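You operate a simulated robot arm through the tools that you are given. There is no shell and no other tool.

Carry out the task below with a simulated robot arm. There is one attempt and no reset: what you move stays moved.

TASK
Load the stock clay block into the clay tub and wheel the dolly into its bay.
Fine: free the dolly brake once the block is in; roll it to the stop; set the brake again; drop nothing.

It is judged by the outcome, as a careful person would: the job done as asked, and still so three seconds after it is handed in. It fails if anything else is knocked over, pushed out of place, dropped, spilled or broken.

THE ROBOT
A 7-joint arm with a three-finger gripper, fixed in place. Base frame: the origin is on the floor under the middle of its stand, x ahead of it, y to its left, z up; the work surface is at about z = 52. Readings come in cm, degrees, newtons and seconds.
It reaches about 134.2 cm from its shoulder. Its first joint turns from -166.0 to 166.0 degrees. Payload 2.69 kg.
The TCP is the grasp point between the finger pads, 3 cm short of the fingertips. In the tool frame z runs along the fingers and y along their closing line. The gripper opens to 12.8 cm; its body begins 11.7 cm behind the TCP.
Orientation is that of the tool frame in the base frame, as [roll, pitch, yaw] about the fixed x, y, z axes, in that order (R = Rz(yaw) Ry(pitch) Rx(roll)). With the fingers straight down and closing along the base's y, the tool's x points along the base's -x, its y along +y and its z along -z.

THE INTERFACE
- The arm moves only by the tool arm_command. Its argument "steps" is a list of rows, each a list of 7 numbers: the turn, a rotation vector about the tool's x, y, z in units of 60 degrees (1.0 is 60 degrees), then the shift along the tool's x, y, z in units of 200 mm (1.0 is 200 mm), then the gripper command, from -1 (fully open) to 1 (shut), values between in proportion. In form: [[wx, wy, wz, x, y, z, gripper], ...]. A call has 1 to 20 rows; each row is the pose to reach, as a shift and turn from the pose commanded when the call began, along the tool's axes at that moment. A call with a number of a shift or a turn outside -1 to 1 is refused whole. A row lasts 0.2 s, in which the tool goes at most 5 cm and 8.6 degrees; a call with a longer step from one row to the next is refused whole, and so is a gripper value outside its range. Where a pose cannot be reached the arm comes as near as it can. A force on the tool above 90 N (or 10 N above the force at the start of the call, whichever is more), or a blocked arm, ends the call early, and 0.2 s more pass. The fingers move at their own pace (about 12.7 cm/s each) and stop on an object; they squeeze with about 25 N. The grip force told is the motor's: it shows also when the fingers shut on nothing. Time passes only in rows, and 0.2 s behind the last, so rows that repeat a pose let the fingers close. It gives the time, the measured TCP pose, the force on the tool (base axes), the opening and the grip force at its end, in the units of the frame above (readings bear some noise), with the torque about the TCP (base axes, N m) and any sound that the robot's microphone picked up.
- Cameras (640 x 400 px; columns grow to the right, rows downward): "scene" is fixed at [22.01, -49.93, 129.75]; the picture's right is [0.80, -0.60, 0.00], its down [-0.36, -0.48, -0.80] and it looks along [0.48, 0.64, -0.60] (base axes); focal length 270 px, centre (320, 200). "wrist" rides on the gripper at [5.8, 5.4, -13.1] in the tool frame; the picture's right is [-0.68, 0.74, 0.00], its down [-0.62, -0.56, -0.55] and it looks along [-0.40, -0.37, 0.84] (tool axes); focal length 234 px, centre (320, 200). There is no depth. A picture from a camera that has moved, and an enlarged one, comes with that camera's place and axes in the base frame and with its lens.
- grab_frame(camera): a new picture of that camera. No time passes.
- slide_trunk(by): moves the trunk up (or, below 0, down) by that many cm; the arm rides with it, the base frame stays. It gives what a move gives, with no picture.
- enlarge(camera, box): a new picture of the part [left, top, right, bottom] of that camera's present view, enlarged. No time passes.
- job_done(): hands the job in; it is judged then, once.

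Nothing tells you positions but the pictures and the camera data. Unless the task says otherwise, let go and move clear before handing in.

The tools are called as a command line: name --pt "numbers of a row" for each row, then --argument value for the rest, lists and objects as JSON in quotes. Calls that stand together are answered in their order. arm_command: Moves the arm, as the interface text tells. Its arguments: {"type":"object","properties":{"steps":{"type":"array","items":{"type":"array","items":{"type":"number"}}}},"required":["steps"]} The other tools are called the same way: slide_trunk (by) moves the trunk up or down; grab_frame (camera) takes a picture; enlarge (camera, box) takes an enlarged picture of a part of a camera's view; job_done () hands the job in.

At the start:

```text
time_s: 0.0
position: [79.83, 5.95, 108.94]
tcp_rot: [-180.0, -0.1, -180.0]
contact_force: [0.3, -0.6, 0.2]
ft_torque: [0.0, -0.04, 0.0]
gripper_width: 12.79
finger_force: 0.2
trunk travel left (down, up): [-15.0, 20.0]
```

scene: 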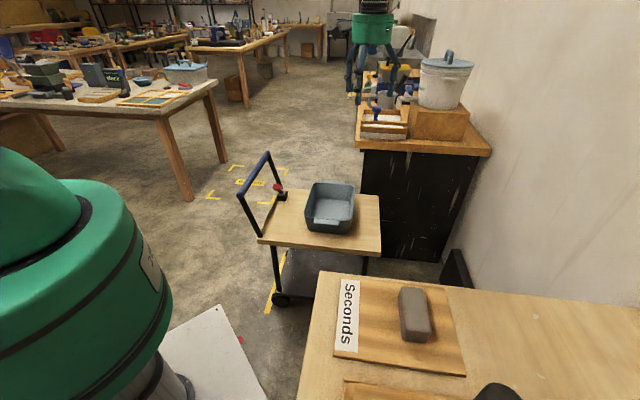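
wrist: 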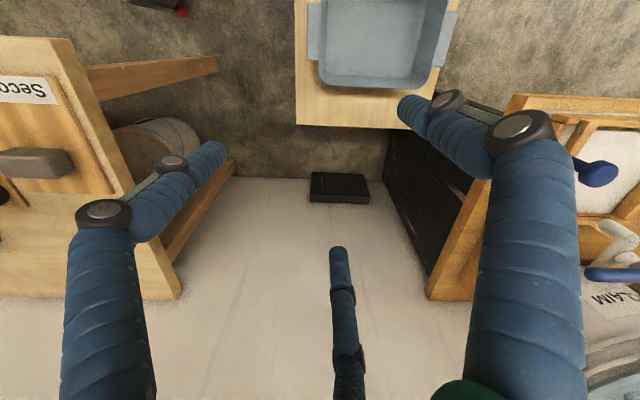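

I see a dolly with a grey tub between two benches, a grey block on a board labelled "Seconds" on the near bench, and the other bench with a lidded bucket. Before moving I'll take closer looks to tell which block is the "stock" one and where the bay, stop and brake are.

enlarge --camera "scene" --box '[180, 130, 400, 320]'

enlarge --camera "scene" --box '[290, 260, 640, 400]'

enlarge --camera "scene" --box '[320, 0, 520, 160]'

enlarge --camera "wrist" --box '[0, 0, 320, 200]'

enlarge --camera "wrist" --box '[320, 80, 640, 400]'

```text
2.11 times, centred on (290, 225) of scene
camera zoom: at [22.01, -49.93, 129.75], right [0.8, -0.6, 0.0], down [-0.36, -0.48, -0.8], along [0.48, 0.64, -0.6], focal length 568 px, centre (383, 147)
```

zoom: 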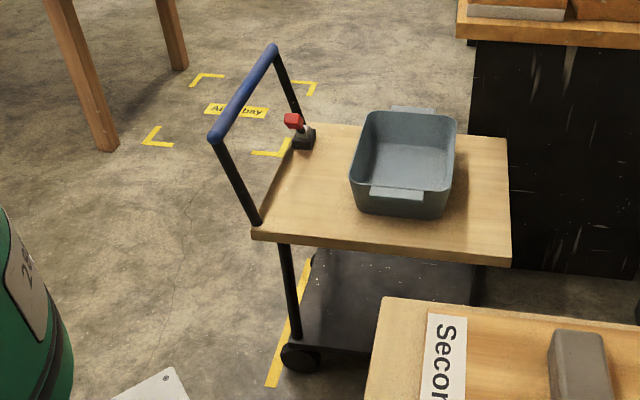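

```text
1.83 times, centred on (465, 330) of scene
camera zoom: at [22.01, -49.93, 129.75], right [0.8, -0.6, 0.0], down [-0.36, -0.48, -0.8], along [0.48, 0.64, -0.6], focal length 493 px, centre (55, -38)
```

zoom: 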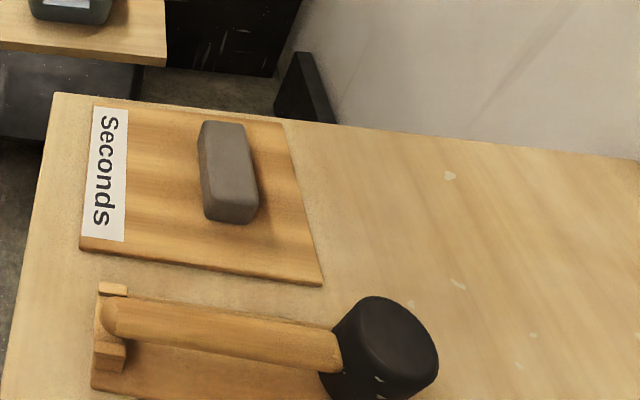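

```text
2.50 times, centred on (420, 80) of scene
camera zoom: at [22.01, -49.93, 129.75], right [0.8, -0.6, 0.0], down [-0.36, -0.48, -0.8], along [0.48, 0.64, -0.6], focal length 675 px, centre (70, 500)
```

zoom: 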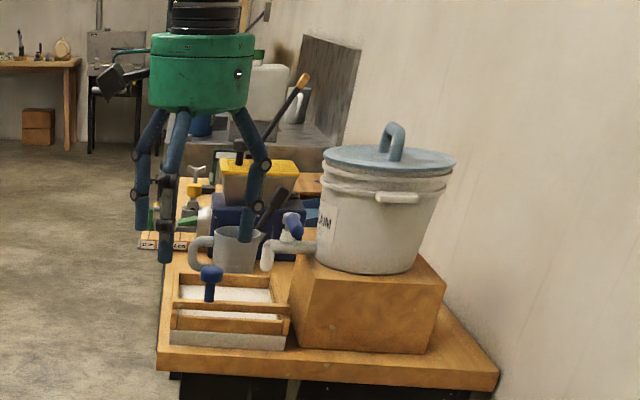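

```text
2.00 times, centred on (160, 100) of wrist
camera zoom: at [73.96, 11.36, 122.13], right [0.68, 0.74, 0.0], down [0.62, -0.56, 0.55], along [0.4, -0.37, -0.84], focal length 468 px, centre (640, 400)
```

zoom: 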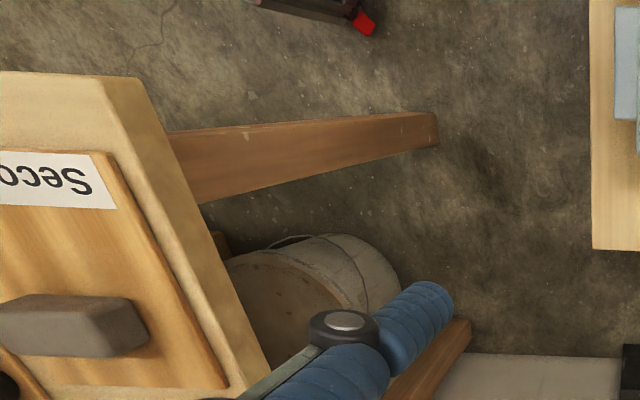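

```text
1.25 times, centred on (480, 240) of wrist
camera zoom: at [73.96, 11.36, 122.13], right [0.68, 0.74, 0.0], down [0.62, -0.56, 0.55], along [0.4, -0.37, -0.84], focal length 293 px, centre (120, 150)
```

zoom: 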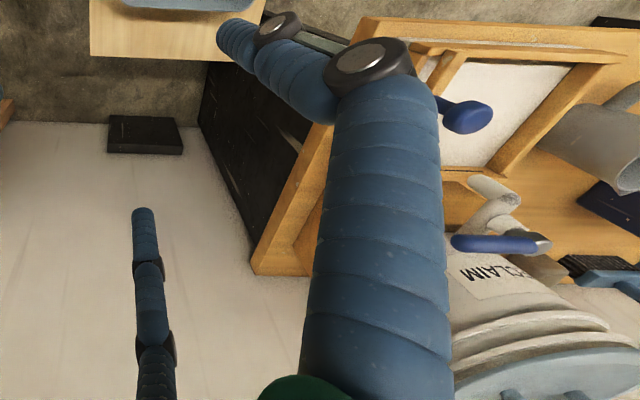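

The only block in clear view sits on a board marked "Seconds", so it is probably not the stock one. I'll look over the rest of the scene for a stock block and read the floor markings.

enlarge --camera "scene" --box '[0, 40, 220, 180]'

enlarge --camera "scene" --box '[200, 150, 300, 215]'

enlarge --camera "scene" --box '[340, 60, 480, 150]'

enlarge --camera "scene" --box '[140, 240, 320, 400]'

enlarge --camera "wrist" --box '[480, 100, 640, 400]'

```text
2.86 times, centred on (110, 110) of scene
camera zoom: at [22.01, -49.93, 129.75], right [0.8, -0.6, 0.0], down [-0.36, -0.48, -0.8], along [0.48, 0.64, -0.6], focal length 771 px, centre (920, 457)
```

zoom: 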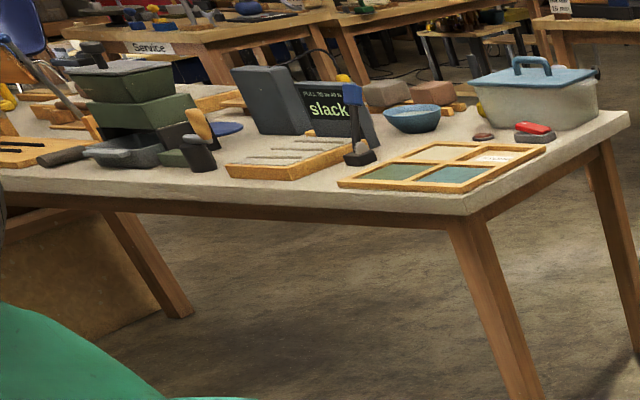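

```text
6.15 times, centred on (250, 182) of scene
camera zoom: at [22.01, -49.93, 129.75], right [0.8, -0.6, 0.0], down [-0.36, -0.48, -0.8], along [0.48, 0.64, -0.6], focal length 1660 px, centre (751, 308)
```

zoom: 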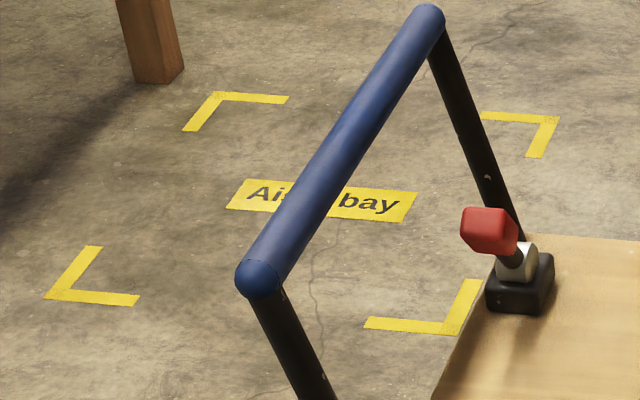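

```text
4.44 times, centred on (410, 105) of scene
camera zoom: at [22.01, -49.93, 129.75], right [0.8, -0.6, 0.0], down [-0.36, -0.48, -0.8], along [0.48, 0.64, -0.6], focal length 1199 px, centre (-80, 622)
```

zoom: 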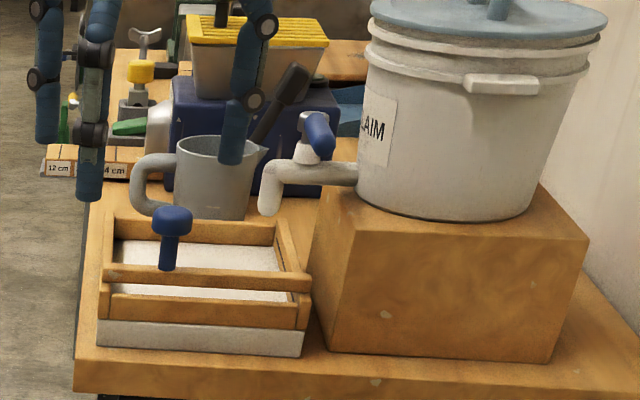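

```text
2.50 times, centred on (230, 320) of scene
camera zoom: at [22.01, -49.93, 129.75], right [0.8, -0.6, 0.0], down [-0.36, -0.48, -0.8], along [0.48, 0.64, -0.6], focal length 675 px, centre (545, -100)
```

zoom: 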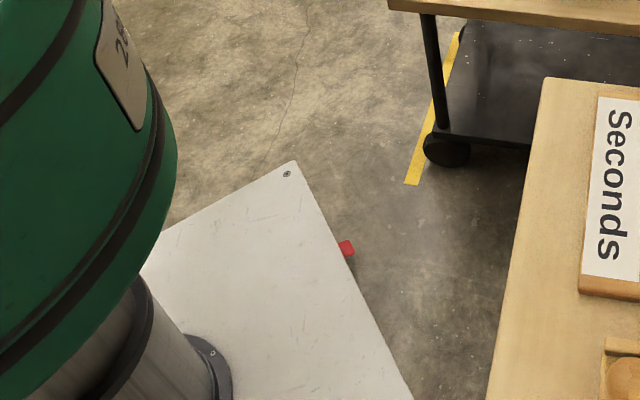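

```text
1.33 times, centred on (560, 250) of wrist
camera zoom: at [73.96, 11.36, 122.13], right [0.68, 0.74, 0.0], down [0.62, -0.56, 0.55], along [0.4, -0.37, -0.84], focal length 312 px, centre (0, 133)
```

zoom: 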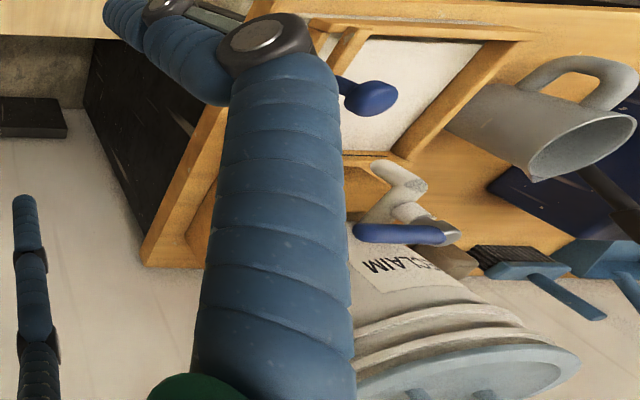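

The dolly and benches are turned about 45° to the base: the dolly points toward the black stop by the wall in the gap between the benches, and the "Aisle bay" marking lies behind it. The only block seen so far is labelled "Seconds", so I'll move the wrist camera over the near bench to look for a stock block.

arm_command --pt "0 0 0 0.05 -0.2 0 -1" --pt "0 0 0 0.1 -0.4 0 -1" --pt "0 0 0 0.15 -0.6 0 -1" --pt "0 0 0 0.2 -0.8 0 -1" --pt "0 0 0 0.25 -1.0 0 -1" --pt "0 0 0 0.25 -1.0 0 -1"

grab_frame --camera "wrist"

grab_frame --camera "scene"

```text
time_s: 1.4
position: [74.87, -13.96, 108.74]
tcp_rot: [-179.9, 0.0, -179.9]
contact_force: [-0.2, 0.3, 0.2]
ft_torque: [0.08, -0.02, 0.01]
gripper_width: 12.8
finger_force: 0.0
trunk travel left (down, up): [-15.0, 20.0]
```

```text
taken
camera wrist: at [68.9, -8.61, 121.96], right [0.68, 0.74, 0.0], down [0.62, -0.57, 0.55], along [0.4, -0.37, -0.84], focal length 234 px, centre (320, 200)
```

wrist: 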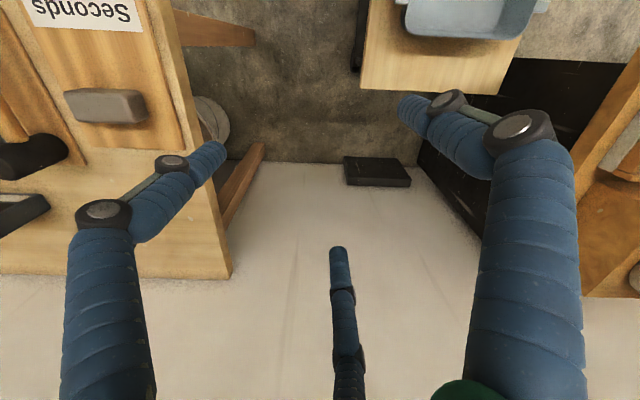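

```text
taken
```

scene: 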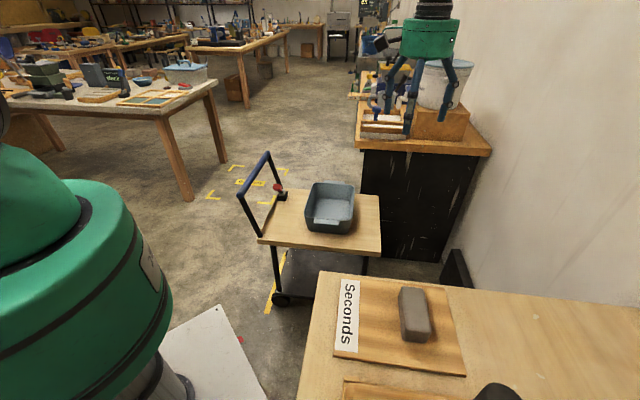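

The near bench continues to the left of the wrist view with another tray and a mallet on it. I'll move on along it (−x, −y) to see the rest of the bench.

arm_command --pt "0 0 0 0.15 -0.15 0 -1" --pt "0 0 0 0.3 -0.3 0 -1" --pt "0 0 0 0.45 -0.45 0 -1" --pt "0 0 0 0.6 -0.6 0 -1" --pt "0 0 0 0.75 -0.75 0 -1" --pt "0 0 0 0.9 -0.9 0 -1" --pt "0 0 0 0.9 -0.9 0 -1"

grab_frame --camera "wrist"

```text
time_s: 3.0
position: [56.41, -31.97, 109.12]
tcp_rot: [180.0, 0.0, -179.9]
contact_force: [0.1, -0.3, -0.2]
ft_torque: [0.05, -0.06, 0.0]
gripper_width: 12.79
finger_force: 0.1
trunk travel left (down, up): [-15.0, 20.0]
```

```text
taken
camera wrist: at [50.66, -26.69, 122.25], right [0.68, 0.74, 0.0], down [0.62, -0.57, 0.55], along [0.4, -0.37, -0.84], focal length 234 px, centre (320, 200)
```

wrist: 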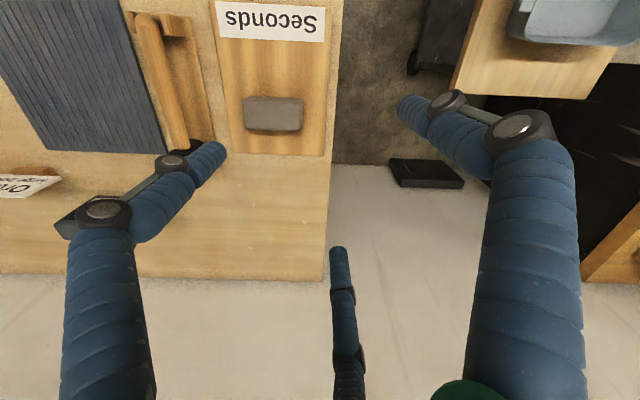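

More things appear farther along the bench: a ribbed blue-grey slab and a sign. I'll keep going that way.

arm_command --pt "0 0 0 0.1 -0.18 0 -1" --pt "0 0 0 0.2 -0.36 0 -1" --pt "0 0 0 0.3 -0.54 0 -1" --pt "0 0 0 0.4 -0.72 0 -1" --pt "0 0 0 0.5 -0.9 0 -1" --pt "0 0 0 0.55 -1.0 0 -1" --pt "0 0 0 0.55 -1.0 0 -1"

grab_frame --camera "wrist"

```text
time_s: 4.6
position: [45.66, -52.11, 108.99]
tcp_rot: [-180.0, 0.0, -179.8]
contact_force: [-0.4, -0.9, -0.2]
ft_torque: [0.02, 0.02, -0.02]
gripper_width: 12.8
finger_force: 0.0
trunk travel left (down, up): [-15.0, 20.0]
```

```text
taken
camera wrist: at [39.82, -46.78, 122.18], right [0.68, 0.74, 0.0], down [0.62, -0.57, 0.55], along [0.4, -0.37, -0.84], focal length 234 px, centre (320, 200)
```

wrist: 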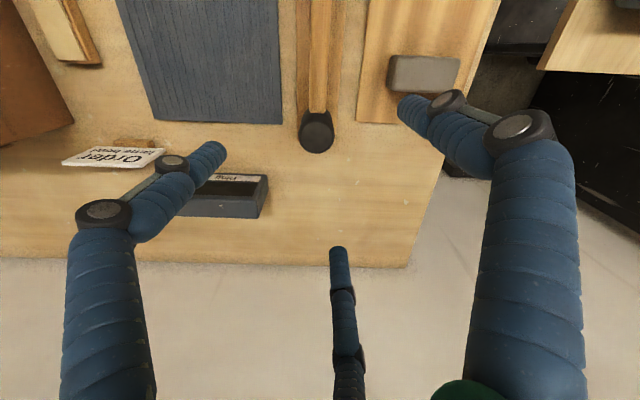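

There's a sign ("Order ... large bo...") and a scale-like device, with another board and a brown box farther along. I'll read the sign and look farther.

enlarge --camera "wrist" --box '[40, 120, 280, 240]'

arm_command --pt "0 0 0 0.15 -0.15 0 -1" --pt "0 0 0 0.3 -0.3 0 -1" --pt "0 0 0 0.45 -0.45 0 -1" --pt "0 0 0 0.6 -0.6 0 -1" --pt "0 0 0 0.75 -0.75 0 -1" --pt "0 0 0 0.75 -0.9 0 -1" --pt "0 0 0 0.75 -1.0 0 -1" --pt "0 0 0 0.75 -1.0 0 -1"

grab_frame --camera "wrist"

grab_frame --camera "scene"

```text
2.67 times, centred on (160, 180) of wrist
camera zoom: at [39.82, -46.78, 122.18], right [0.68, 0.74, 0.0], down [0.62, -0.57, 0.55], along [0.4, -0.37, -0.84], focal length 624 px, centre (747, 253)
```

zoom: 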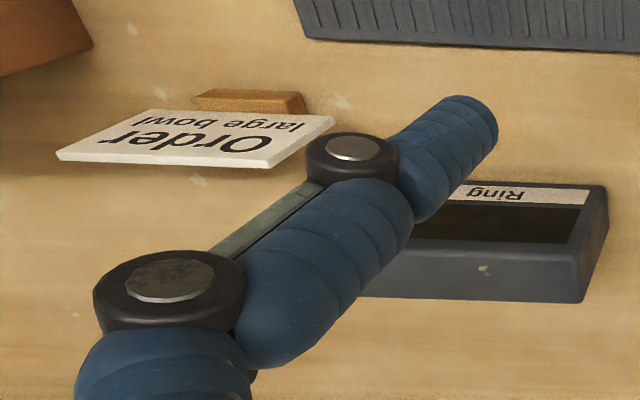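

```text
time_s: 6.4
position: [30.93, -72.32, 108.86]
tcp_rot: [-180.0, 0.0, -180.0]
contact_force: [-0.4, 0.0, 0.6]
ft_torque: [0.03, 0.0, 0.0]
gripper_width: 12.81
finger_force: 0.2
trunk travel left (down, up): [-15.0, 20.0]
```

```text
taken
camera wrist: at [25.06, -66.86, 122.07], right [0.68, 0.74, 0.0], down [0.62, -0.56, 0.55], along [0.4, -0.37, -0.84], focal length 234 px, centre (320, 200)
```

wrist: 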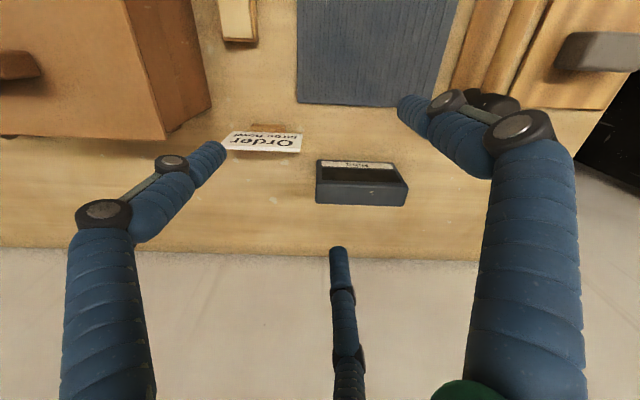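

```text
taken
```

scene: 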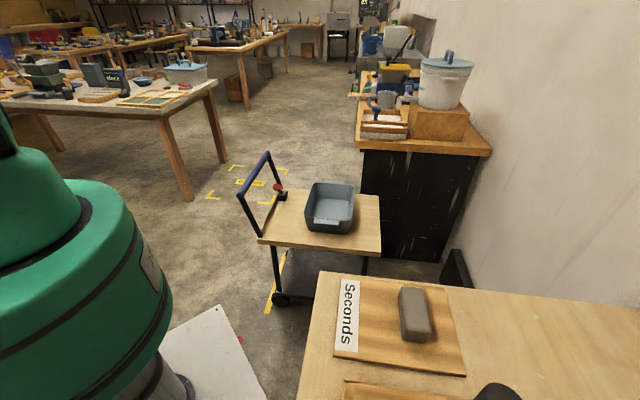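

The bench holds a ring tray, an "Order – large bowl" card, and a brown box farther on. I'll turn the wrist so the camera looks along the bench and shows the rest.

arm_command --pt "0 0 0.125 0 0 0 -1" --pt "0 0 0.25 0 0 0 -1" --pt "0 0 0.375 0 0 0 -1" --pt "0 0 0.5 0 0 0 -1" --pt "0 0 0.625 0 0 0 -1" --pt "0 0 0.75 0 0 0 -1" --pt "0 0 0.875 0 0 0 -1" --pt "0 0 1.0 0 0 0 -1" --pt "0 0 1.0 0 0 0 -1"

grab_frame --camera "wrist"

```text
time_s: 8.4
position: [30.79, -72.16, 108.92]
tcp_rot: [-180.0, 0.1, 120.1]
contact_force: [0.0, -0.2, 0.4]
ft_torque: [-0.01, -0.01, 0.03]
gripper_width: 12.8
finger_force: 0.0
trunk travel left (down, up): [-15.0, 20.0]
```

```text
taken
camera wrist: at [32.55, -64.38, 122.06], right [0.98, -0.22, 0.0], down [-0.18, -0.82, 0.55], along [-0.12, -0.54, -0.84], focal length 234 px, centre (320, 200)
```

wrist: 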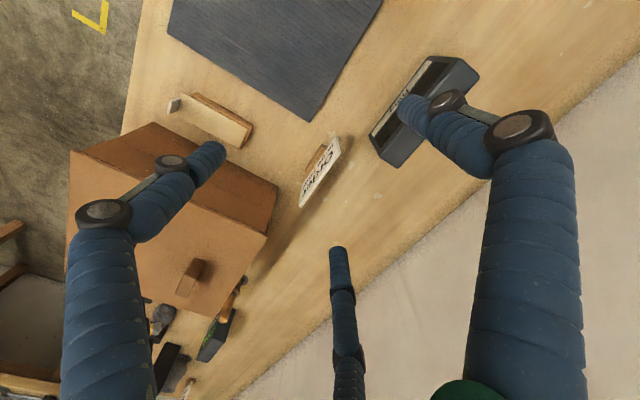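

Beyond the brown box there are more tools, and there's another yellow floor corner nearer the robot's stand. I'll move the camera past the box to see what lies there.

arm_command --pt "0 0 0.125 -0.05 -0.2 0 -1" --pt "0 0 0.25 -0.1 -0.4 0 -1" --pt "0 0 0.375 -0.15 -0.6 0 -1" --pt "0 0 0.5 -0.2 -0.8 0 -1" --pt "0 0 0.5 -0.2 -1.0 0 -1" --pt "0 0 0.5 -0.2 -1.0 0 -1"

grab_frame --camera "wrist"

```text
time_s: 9.8
position: [15.59, -85.58, 108.68]
tcp_rot: [180.0, 0.0, 90.0]
contact_force: [-0.4, -0.8, -1.1]
ft_torque: [0.01, -0.07, 0.0]
gripper_width: 12.78
finger_force: 0.2
trunk travel left (down, up): [-15.0, 20.0]
```

```text
taken
camera wrist: at [21.01, -79.71, 121.94], right [0.74, -0.68, 0.0], down [-0.57, -0.62, 0.55], along [-0.37, -0.4, -0.84], focal length 234 px, centre (320, 200)
```

wrist: 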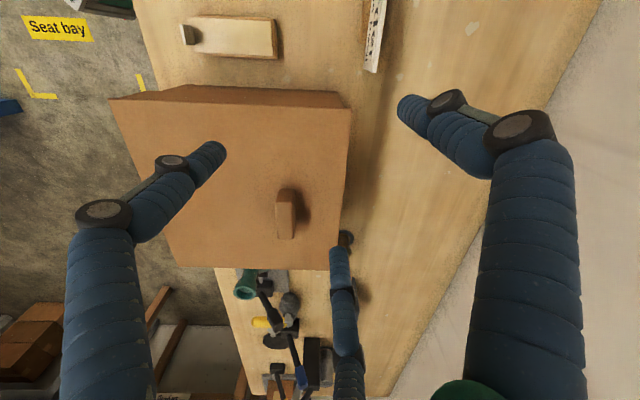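

There's a "Seat bay" on the floor too, so I need to work out which bay is the dolly's. The brown box has a small handle on it, so I'll look at it and the items beyond more closely.

enlarge --camera "wrist" --box '[100, 0, 400, 190]'

enlarge --camera "wrist" --box '[200, 180, 400, 400]'

enlarge --camera "wrist" --box '[0, 0, 160, 120]'

enlarge --camera "wrist" --box '[0, 260, 240, 400]'

```text
2.11 times, centred on (250, 95) of wrist
camera zoom: at [21.01, -79.71, 121.94], right [0.74, -0.68, 0.0], down [-0.57, -0.62, 0.55], along [-0.37, -0.4, -0.84], focal length 493 px, centre (467, 421)
```

zoom: 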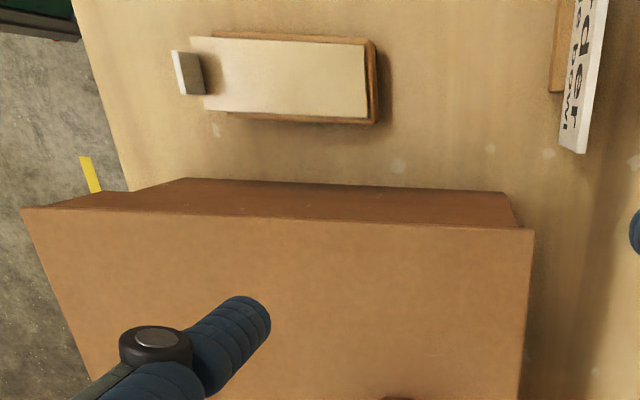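

```text
1.82 times, centred on (300, 290) of wrist
camera zoom: at [21.01, -79.71, 121.94], right [0.74, -0.68, 0.0], down [-0.57, -0.62, 0.55], along [-0.37, -0.4, -0.84], focal length 426 px, centre (356, 36)
```

zoom: 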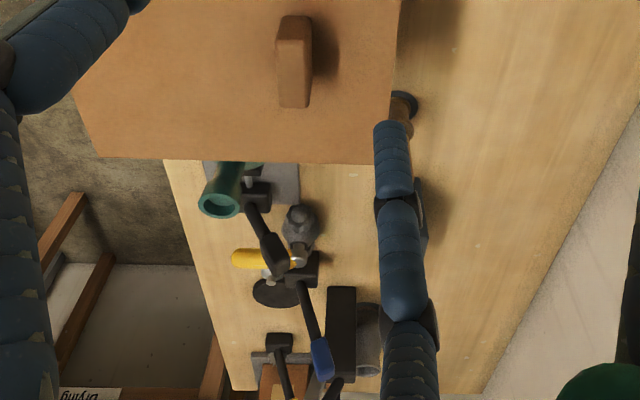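

```text
3.33 times, centred on (80, 60) of wrist
camera zoom: at [21.01, -79.71, 121.94], right [0.74, -0.68, 0.0], down [-0.57, -0.62, 0.55], along [-0.37, -0.4, -0.84], focal length 781 px, centre (1120, 667)
```

zoom: 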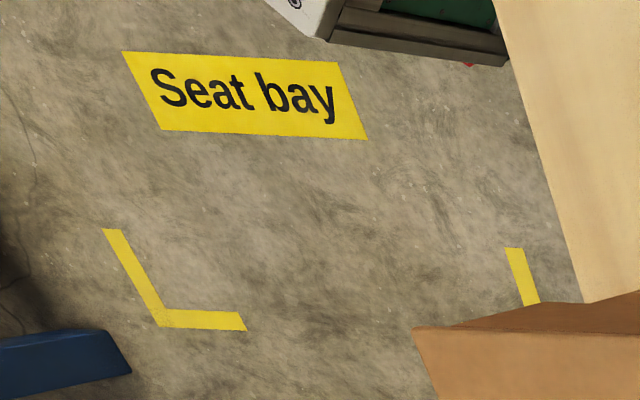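

```text
2.67 times, centred on (120, 330) of wrist
camera zoom: at [21.01, -79.71, 121.94], right [0.74, -0.68, 0.0], down [-0.57, -0.62, 0.55], along [-0.37, -0.4, -0.84], focal length 624 px, centre (853, -147)
```

zoom: 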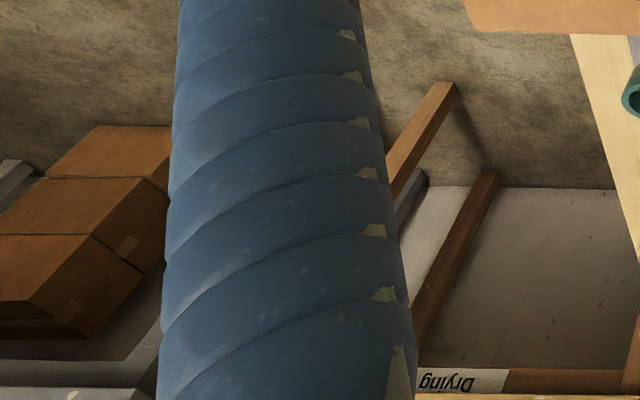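

The brown box looks like a lidded or hinged box with a bar handle, and there's a rack labelled "Drying" beyond the bench end. I'll tilt the camera up to see farther in that direction.

arm_command --pt "0.085 -0.092 0 0 0 0 -1" --pt "0.17 -0.185 0 0 0 0 -1" --pt "0.255 -0.277 0 0 0 0 -1" --pt "0.34 -0.37 0 0 0 0 -1" --pt "0.425 -0.4625 0 0 0 0 -1" --pt "0.425 -0.4625 0 0 0 0 -1"

grab_frame --camera "wrist"

```text
time_s: 11.2
position: [15.54, -85.62, 108.94]
tcp_rot: [-152.3, 26.8, 96.8]
contact_force: [0.3, 0.3, 0.4]
ft_torque: [0.0, 0.0, -0.02]
gripper_width: 12.8
finger_force: 0.0
trunk travel left (down, up): [-15.0, 20.0]
```

```text
taken
camera wrist: at [25.27, -75.01, 114.49], right [0.74, -0.68, 0.0], down [-0.22, -0.24, 0.95], along [-0.64, -0.7, -0.33], focal length 234 px, centre (320, 200)
```

wrist: 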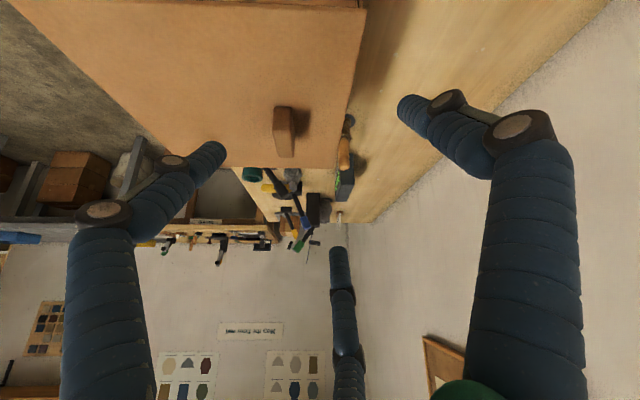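

The far end of the bench holds pottery tools; I'll zoom in there.

enlarge --camera "wrist" --box '[140, 90, 380, 270]'

enlarge --camera "wrist" --box '[0, 130, 160, 260]'

enlarge --camera "wrist" --box '[0, 0, 380, 200]'

```text
2.22 times, centred on (260, 180) of wrist
camera zoom: at [25.27, -75.01, 114.49], right [0.74, -0.68, 0.0], down [-0.22, -0.24, 0.95], along [-0.64, -0.7, -0.33], focal length 520 px, centre (453, 244)
```

zoom: 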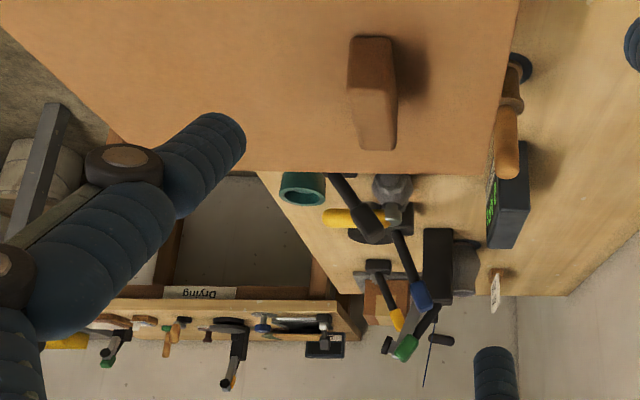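

```text
3.08 times, centred on (80, 195) of wrist
camera zoom: at [25.27, -75.01, 114.49], right [0.74, -0.68, 0.0], down [-0.22, -0.24, 0.95], along [-0.64, -0.7, -0.33], focal length 720 px, centre (1058, 215)
```

zoom: 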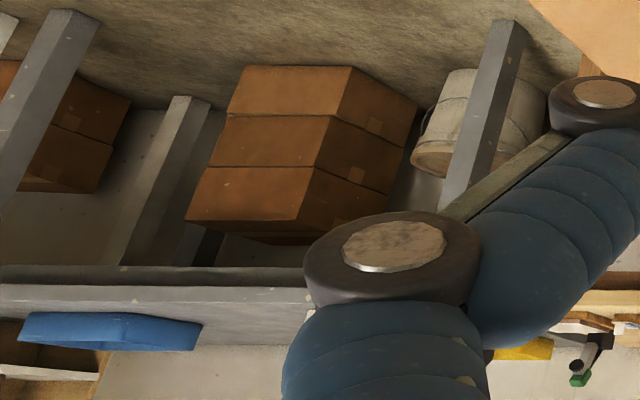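

```text
1.68 times, centred on (190, 100) of wrist
camera zoom: at [25.27, -75.01, 114.49], right [0.74, -0.68, 0.0], down [-0.22, -0.24, 0.95], along [-0.64, -0.7, -0.33], focal length 394 px, centre (539, 368)
```

zoom: 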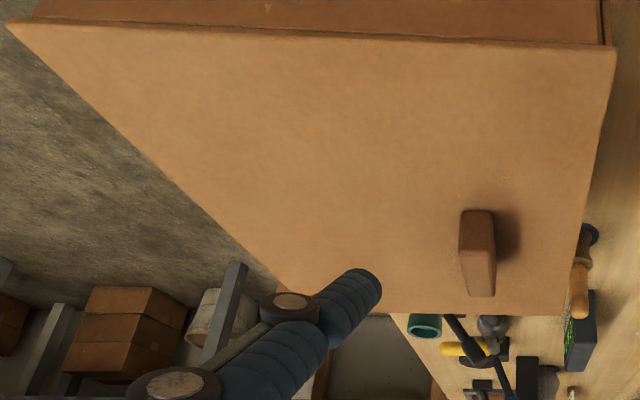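

The wide box has an overhanging lid with a handle; no loose stock block is visible down this end. I'll swing the camera back around while it is tilted up, to survey the wall side, the gap with the stop, and then the far bench.

arm_command --pt "-0.057 -0.052 -0.099 0.109 0.099 -0.114 -1" --pt "-0.113 -0.104 -0.198 0.218 0.198 -0.228 -1" --pt "-0.17 -0.156 -0.297 0.326 0.296 -0.341 -1" --pt "-0.226 -0.208 -0.396 0.435 0.395 -0.455 -1" --pt "-0.283 -0.26 -0.494 0.544 0.494 -0.569 -1" --pt "-0.34 -0.312 -0.593 0.653 0.593 -0.683 -1" --pt "-0.396 -0.364 -0.692 0.761 0.691 -0.796 -1" --pt "-0.453 -0.416 -0.791 0.87 0.79 -0.91 -1" --pt "-0.453 -0.416 -0.791 0.87 0.79 -0.91 -1"

grab_frame --camera "wrist"

```text
time_s: 13.2
position: [35.64, -63.56, 109.24]
tcp_rot: [-152.4, 26.9, 156.9]
contact_force: [0.1, 0.7, -0.5]
ft_torque: [-0.03, 0.0, -0.01]
gripper_width: 12.81
finger_force: 0.0
trunk travel left (down, up): [-15.0, 20.0]
```

```text
taken
camera wrist: at [31.24, -49.86, 114.76], right [0.95, 0.3, 0.0], down [0.1, -0.31, 0.95], along [0.29, -0.9, -0.32], focal length 234 px, centre (320, 200)
```

wrist: 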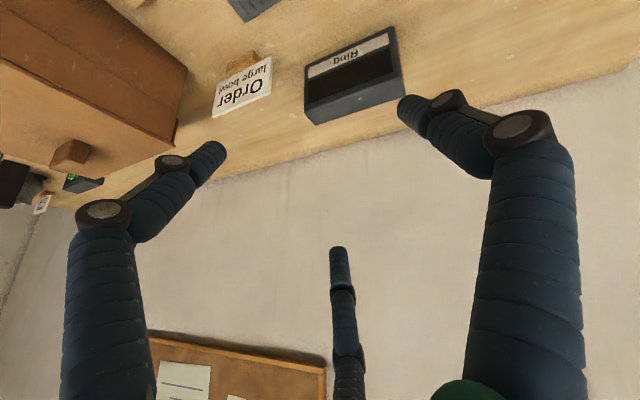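

I see the order card, the ring box and a notice board on the wall. I'll carry on sweeping toward the gap and the far bench.

enlarge --camera "wrist" --box '[0, 0, 240, 220]'

arm_command --pt "-0.057 -0.052 -0.099 -0.05 0.12 -0.012 -1" --pt "-0.113 -0.104 -0.198 -0.09 0.24 -0.025 -1" --pt "-0.17 -0.156 -0.297 -0.137 0.36 -0.037 -1" --pt "-0.226 -0.208 -0.396 -0.183 0.48 -0.05 -1" --pt "-0.283 -0.26 -0.494 -0.228 0.6 -0.062 -1" --pt "-0.34 -0.312 -0.593 -0.274 0.72 -0.074 -1" --pt "-0.396 -0.364 -0.692 -0.319 0.84 -0.086 -1" --pt "-0.453 -0.416 -0.791 -0.365 0.96 -0.1 -1" --pt "-0.453 -0.416 -0.791 -0.365 0.96 -0.1 -1"

grab_frame --camera "wrist"

```text
1.82 times, centred on (120, 110) of wrist
camera zoom: at [31.24, -49.86, 114.76], right [0.95, 0.3, 0.0], down [0.1, -0.31, 0.95], along [0.29, -0.9, -0.32], focal length 426 px, centre (684, 364)
```

zoom: 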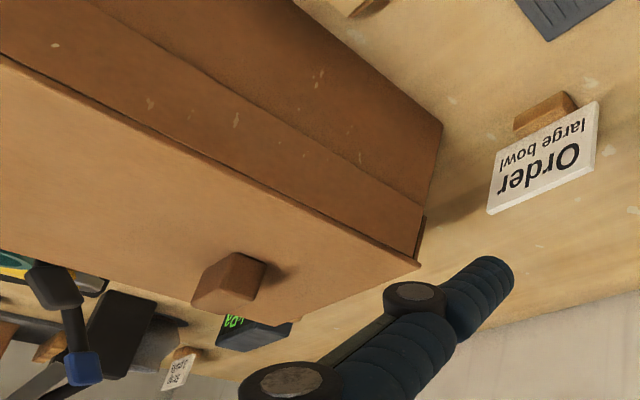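

```text
time_s: 15.2
position: [51.53, -50.91, 105.98]
tcp_rot: [-152.3, 27.1, -142.9]
contact_force: [-0.5, -0.1, 0.2]
ft_torque: [0.0, 0.05, 0.0]
gripper_width: 12.8
finger_force: 0.1
trunk travel left (down, up): [-15.0, 20.0]
```

```text
taken
camera wrist: at [37.56, -47.94, 111.47], right [0.21, 0.98, 0.0], down [0.31, -0.07, 0.95], along [0.93, -0.2, -0.32], focal length 234 px, centre (320, 200)
```

wrist: 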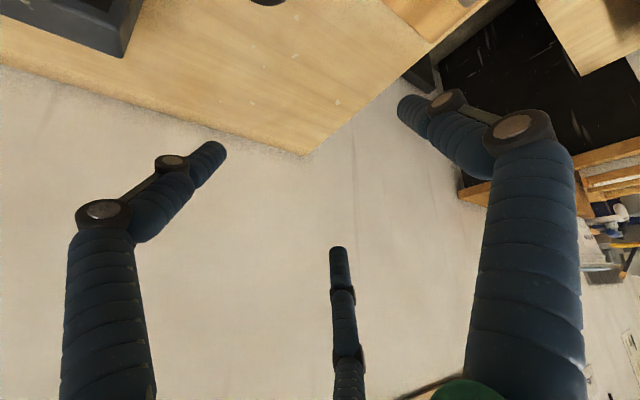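

Nothing new on the wall side. I'll keep sweeping round toward the far bench.

arm_command --pt "-0.057 -0.052 -0.099 -0.094 0.0875 -0.016 -1" --pt "-0.113 -0.104 -0.198 -0.188 0.175 -0.032 -1" --pt "-0.17 -0.156 -0.297 -0.281 0.2625 -0.048 -1" --pt "-0.226 -0.208 -0.396 -0.375 0.35 -0.064 -1" --pt "-0.283 -0.26 -0.494 -0.469 0.4375 -0.08 -1" --pt "-0.34 -0.312 -0.593 -0.562 0.525 -0.097 -1" --pt "-0.396 -0.364 -0.692 -0.656 0.6125 -0.113 -1" --pt "-0.453 -0.416 -0.791 -0.75 0.7 -0.13 -1" --pt "-0.453 -0.416 -0.791 -0.75 0.7 -0.13 -1"

grab_frame --camera "wrist"

```text
time_s: 17.2
position: [55.61, -30.69, 109.18]
tcp_rot: [-152.1, 27.0, -82.8]
contact_force: [0.1, 0.1, -0.1]
ft_torque: [0.01, 0.05, 0.01]
gripper_width: 12.79
finger_force: 0.1
trunk travel left (down, up): [-15.0, 20.0]
```

```text
taken
camera wrist: at [45.91, -41.32, 114.63], right [-0.74, 0.67, 0.0], down [0.21, 0.24, 0.95], along [0.64, 0.7, -0.32], focal length 234 px, centre (320, 200)
```

wrist: 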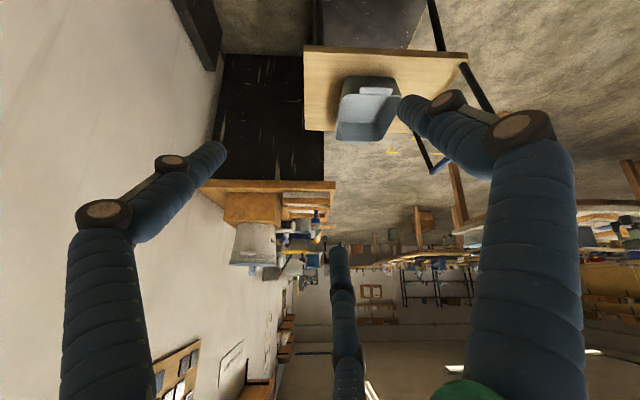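

I can see the dolly and the far bench from this side (upside-down). I'll move the camera closer to the far bench for a proper look.

arm_command --pt "0 0 0 -0.137 -0.137 0.097 -1" --pt "0 0 0 -0.273 -0.273 0.193 -1" --pt "0 0 0 -0.41 -0.41 0.29 -1" --pt "0 0 0 -0.547 -0.547 0.387 -1" --pt "0 0 0 -0.683 -0.683 0.483 -1" --pt "0 0 0 -0.82 -0.82 0.58 -1" --pt "0 0 0 -0.82 -0.82 0.58 -1"

grab_frame --camera "wrist"

enlarge --camera "wrist" --box '[180, 100, 420, 320]'

```text
time_s: 18.8
position: [73.5, -12.25, 114.29]
tcp_rot: [-152.3, 27.0, -82.8]
contact_force: [0.9, 1.1, 0.0]
ft_torque: [-0.04, 0.0, -0.04]
gripper_width: 12.79
finger_force: 0.0
trunk travel left (down, up): [-15.0, 20.0]
```

```text
taken
camera wrist: at [63.92, -22.87, 119.75], right [-0.74, 0.67, 0.0], down [0.22, 0.24, 0.95], along [0.64, 0.7, -0.32], focal length 234 px, centre (320, 200)
```

wrist: 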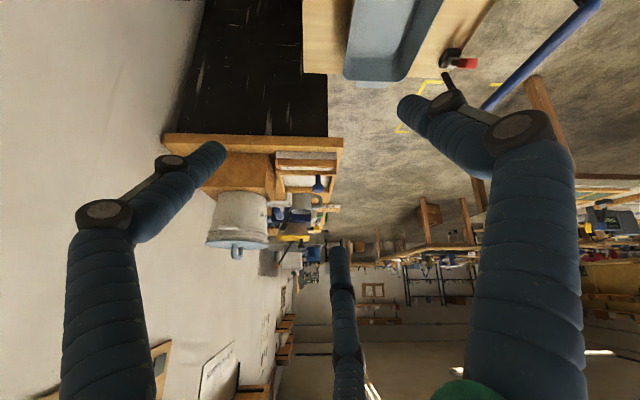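

```text
1.82 times, centred on (300, 210) of wrist
camera zoom: at [63.92, -22.87, 119.75], right [-0.74, 0.67, 0.0], down [0.22, 0.24, 0.95], along [0.64, 0.7, -0.32], focal length 426 px, centre (356, 182)
```

zoom: 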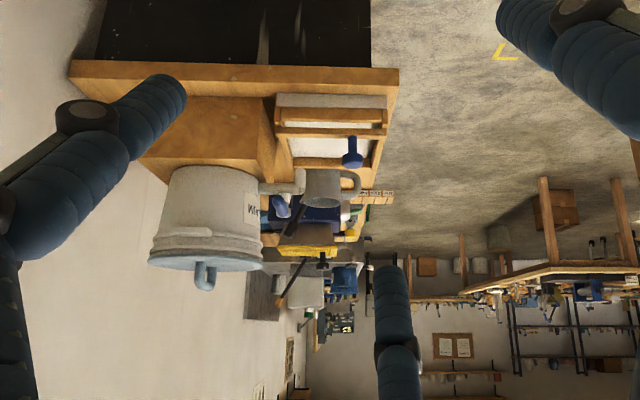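

No stock block on the far bench as far as I can see. I'll continue the sweep toward the left and behind the dolly, to check there and read any other bay labels.

arm_command --pt "-0.057 -0.052 -0.099 0 0 0 -1" --pt "-0.113 -0.104 -0.198 0 0 0 -1" --pt "-0.17 -0.156 -0.297 0 0 0 -1" --pt "-0.226 -0.208 -0.396 0 0 0 -1" --pt "-0.283 -0.26 -0.494 0 0 0 -1" --pt "-0.34 -0.312 -0.593 0 0 0 -1" --pt "-0.396 -0.364 -0.692 0 0 0 -1" --pt "-0.453 -0.416 -0.791 0 0 0 -1" --pt "-0.453 -0.416 -0.791 0 0 0 -1"

grab_frame --camera "wrist"

```text
time_s: 20.8
position: [73.39, -12.65, 114.16]
tcp_rot: [-152.1, 26.7, -22.6]
contact_force: [0.2, -0.4, 0.5]
ft_torque: [-0.01, 0.04, 0.0]
gripper_width: 12.8
finger_force: 0.1
trunk travel left (down, up): [-15.0, 20.0]
```

```text
taken
camera wrist: at [77.75, -26.28, 119.67], right [-0.95, -0.31, 0.0], down [-0.1, 0.31, 0.95], along [-0.29, 0.9, -0.32], focal length 234 px, centre (320, 200)
```

wrist: 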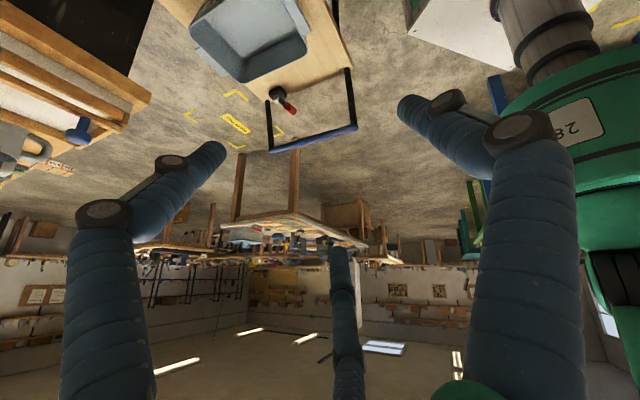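

This view shows the dolly, the Aisle bay behind it and the other tables. One more turn to look toward the robot and the near bench from this side.

arm_command --pt "-0.057 -0.052 -0.099 0 0 0 -1" --pt "-0.113 -0.104 -0.198 0 0 0 -1" --pt "-0.17 -0.156 -0.297 0 0 0 -1" --pt "-0.226 -0.208 -0.396 0 0 0 -1" --pt "-0.283 -0.26 -0.494 0 0 0 -1" --pt "-0.34 -0.312 -0.593 0 0 0 -1" --pt "-0.396 -0.364 -0.692 0 0 0 -1" --pt "-0.453 -0.416 -0.791 0 0 0 -1" --pt "-0.453 -0.416 -0.791 0 0 0 -1"

grab_frame --camera "wrist"

```text
time_s: 22.8
position: [74.09, -5.9, 111.92]
tcp_rot: [-147.2, 21.2, 26.5]
contact_force: [0.3, -1.3, 0.6]
ft_torque: [0.09, 0.05, -0.07]
gripper_width: 12.78
finger_force: 0.1
out of reach, approached as far as the arm can: row 4, 5, 6, 7, 8, 9
trunk travel left (down, up): [-15.0, 20.0]
```

```text
taken
camera wrist: at [86.78, -12.52, 117.44], right [-0.42, -0.9, -0.13], down [-0.34, 0.03, 0.94], along [-0.84, 0.44, -0.32], focal length 234 px, centre (320, 200)
```

wrist: 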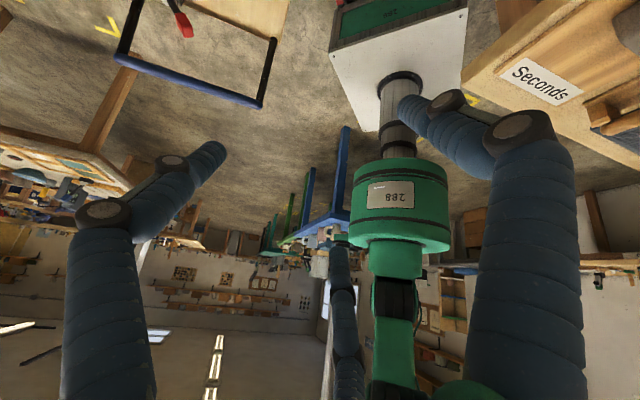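

No stock block on this side either; the arm is near its wrist limit here. The lidded brown box is the most likely store, so I'll unwind the wrist and go look at it from the robot's side for a label.

arm_command --pt "0.057 0.052 0.099 0 0 0 -1" --pt "0.113 0.104 0.198 0 0 0 -1" --pt "0.17 0.156 0.297 0 0 0 -1" --pt "0.226 0.208 0.396 0 0 0 -1" --pt "0.283 0.26 0.494 0 0 0 -1" --pt "0.34 0.312 0.593 0 0 0 -1" --pt "0.396 0.364 0.692 0 0 0 -1" --pt "0.453 0.416 0.791 0 0 0 -1"

arm_command --pt "0.057 0.052 0.099 0 0 0 -1" --pt "0.113 0.104 0.198 0 0 0 -1" --pt "0.17 0.156 0.297 0 0 0 -1" --pt "0.226 0.208 0.396 0 0 0 -1" --pt "0.283 0.26 0.494 0 0 0 -1" --pt "0.34 0.312 0.593 0 0 0 -1" --pt "0.396 0.364 0.692 0 0 0 -1" --pt "0.453 0.416 0.791 0 0 0 -1"

arm_command --pt "0.057 0.052 0.099 0 0 0 -1" --pt "0.113 0.104 0.198 0 0 0 -1" --pt "0.17 0.156 0.297 0 0 0 -1" --pt "0.226 0.208 0.396 0 0 0 -1" --pt "0.283 0.26 0.494 0 0 0 -1" --pt "0.34 0.312 0.593 0 0 0 -1" --pt "0.396 0.364 0.692 0 0 0 -1" --pt "0.453 0.416 0.791 0 0 0 -1"

grab_frame --camera "wrist"

```text
time_s: 24.6
position: [74.04, -5.88, 111.89]
tcp_rot: [-144.3, 28.0, -32.2]
contact_force: [0.0, 0.9, -0.3]
ft_torque: [0.03, 0.02, -0.01]
gripper_width: 12.78
finger_force: 0.1
trunk travel left (down, up): [-15.0, 20.0]
```

```text
time_s: 26.4
position: [74.04, -5.74, 111.98]
tcp_rot: [-149.4, 33.6, -94.4]
contact_force: [-0.3, -0.8, 1.0]
ft_torque: [-0.02, 0.0, 0.01]
gripper_width: 12.81
finger_force: 0.1
trunk travel left (down, up): [-15.0, 20.0]
```

```text
time_s: 28.2
position: [74.13, -5.87, 111.89]
tcp_rot: [-157.8, 32.2, -158.8]
contact_force: [0.7, 0.2, -0.7]
ft_torque: [-0.01, 0.01, 0.0]
gripper_width: 12.79
finger_force: 0.2
trunk travel left (down, up): [-15.0, 20.0]
```

```text
taken
camera wrist: at [60.87, -0.29, 117.45], right [0.43, 0.9, 0.13], down [0.24, -0.25, 0.94], along [0.87, -0.37, -0.32], focal length 234 px, centre (320, 200)
```

wrist: 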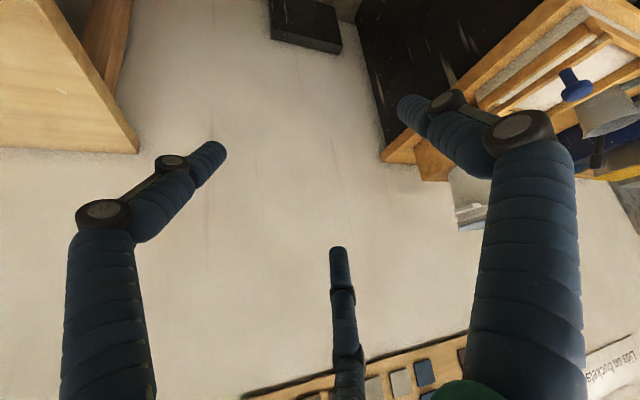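

The wrist is now turned back toward the gap; I can see the black stop on the floor by the wall. I'll level the tool and head back over the near bench toward the brown box.

arm_command --pt "-0.055 0.092 0 0.137 -0.098 -0.053 -1" --pt "-0.11 0.184 0 0.273 -0.197 -0.106 -1" --pt "-0.166 0.275 0 0.41 -0.295 -0.158 -1" --pt "-0.221 0.367 0 0.547 -0.393 -0.211 -1" --pt "-0.276 0.459 0 0.683 -0.492 -0.264 -1" --pt "-0.331 0.551 0 0.82 -0.59 -0.317 -1" --pt "-0.331 0.551 0 0.82 -0.59 -0.317 -1"

grab_frame --camera "wrist"

```text
time_s: 29.8
position: [59.29, -21.09, 111.99]
tcp_rot: [179.7, -0.1, -165.2]
contact_force: [0.4, -0.6, 0.3]
ft_torque: [0.05, -0.02, -0.01]
gripper_width: 12.78
finger_force: 0.0
trunk travel left (down, up): [-15.0, 20.0]
```

```text
taken
camera wrist: at [52.28, -17.33, 125.16], right [0.47, 0.89, 0.0], down [0.74, -0.39, 0.55], along [0.48, -0.25, -0.84], focal length 234 px, centre (320, 200)
```

wrist: 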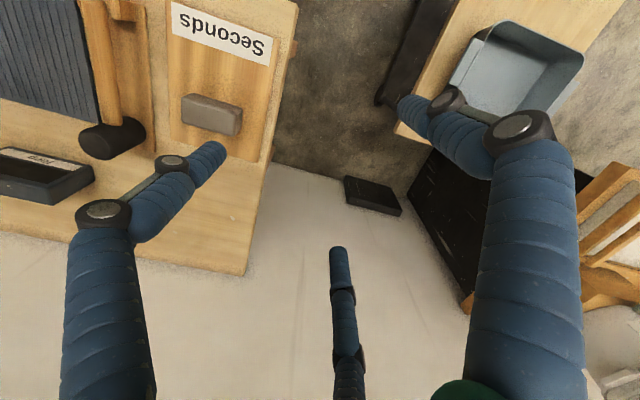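

The tool is level again. I'll travel toward the brown box, turning the wrist to look at it from the aisle side.

arm_command --pt "0 0 0.06 0.119 -0.059 0 -1" --pt "0 0 0.12 0.238 -0.118 0 -1" --pt "0 0 0.18 0.356 -0.176 0 -1" --pt "0 0 0.24 0.475 -0.235 0 -1" --pt "0 0 0.3 0.594 -0.294 0 -1" --pt "0 0 0.36 0.713 -0.353 0 -1" --pt "0 0 0.42 0.83 -0.41 0 -1" --pt "0 0 0.42 0.95 -0.47 0 -1"

```text
time_s: 31.6
position: [43.0, -35.02, 112.01]
tcp_rot: [179.9, -0.1, 169.6]
contact_force: [0.8, -0.5, 0.0]
ft_torque: [-0.04, 0.02, -0.02]
gripper_width: 12.79
finger_force: 0.0
trunk travel left (down, up): [-15.0, 20.0]
```

I'm continuing toward the box along the bench, still well above everything.

arm_command --pt "0 0 0 0.13 -0.125 0 -1" --pt "0 0 0 0.26 -0.25 0 -1" --pt "0 0 0 0.39 -0.375 0 -1" --pt "0 0 0 0.52 -0.5 0 -1" --pt "0 0 0 0.65 -0.625 0 -1" --pt "0 0 0 0.78 -0.75 0 -1"

arm_command --pt "0 0 0 0.16 -0.06 0 -1" --pt "0 0 0 0.32 -0.13 0 -1" --pt "0 0 0 0.48 -0.2 0 -1" --pt "0 0 0 0.64 -0.27 0 -1" --pt "0 0 0 0.8 -0.33 0 -1" --pt "0 0 0 0.96 -0.4 0 -1" --pt "0 0 0 0.96 -0.4 0 -1"

grab_frame --camera "wrist"

```text
time_s: 33.0
position: [24.96, -46.72, 111.83]
tcp_rot: [179.9, -0.1, 169.7]
contact_force: [0.3, -0.5, -0.2]
ft_torque: [-0.02, 0.01, 0.02]
gripper_width: 12.81
finger_force: 0.1
trunk travel left (down, up): [-15.0, 20.0]
```

```text
time_s: 34.6
position: [4.56, -51.28, 112.07]
tcp_rot: [180.0, -0.1, 169.6]
contact_force: [-1.0, -0.5, -1.1]
ft_torque: [0.02, -0.07, 0.01]
gripper_width: 12.77
finger_force: 0.0
trunk travel left (down, up): [-15.0, 20.0]
```

```text
taken
camera wrist: at [-0.15, -44.99, 125.29], right [0.8, 0.6, 0.0], down [0.5, -0.67, 0.55], along [0.33, -0.44, -0.84], focal length 234 px, centre (320, 200)
```

wrist: 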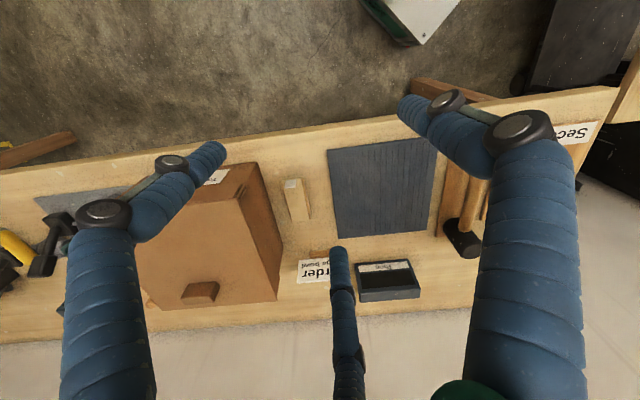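

The brown box has a white label near its aisle-side edge. I'll zoom in on it.

enlarge --camera "wrist" --box '[120, 140, 320, 320]'

enlarge --camera "wrist" --box '[180, 150, 260, 200]'

```text
2.22 times, centred on (220, 230) of wrist
camera zoom: at [-0.15, -44.99, 125.29], right [0.8, 0.6, 0.0], down [0.5, -0.67, 0.55], along [0.33, -0.44, -0.84], focal length 520 px, centre (542, 133)
```

zoom: 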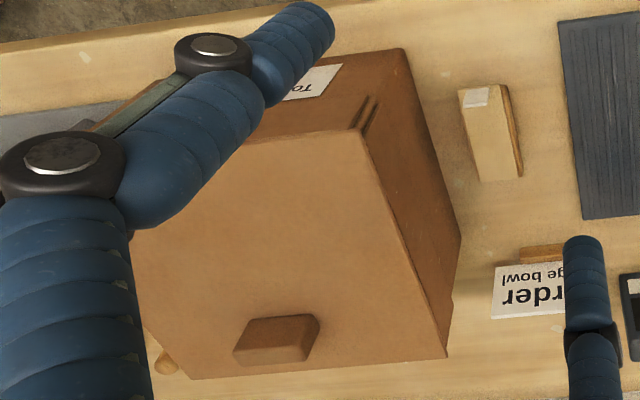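

```text
8.00 times, centred on (220, 175) of wrist
camera zoom: at [-0.15, -44.99, 125.29], right [0.8, 0.6, 0.0], down [0.5, -0.67, 0.55], along [0.33, -0.44, -0.84], focal length 1873 px, centre (1120, 400)
```

zoom: 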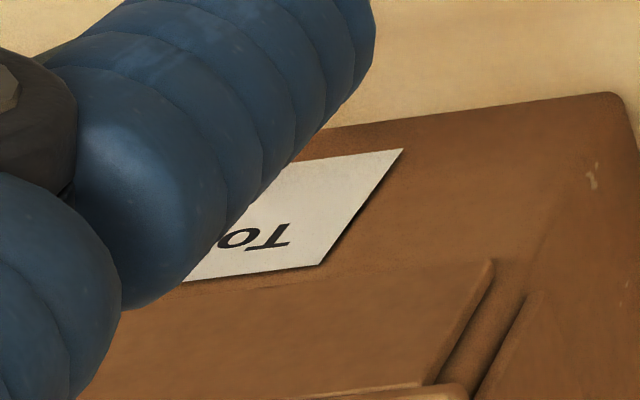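

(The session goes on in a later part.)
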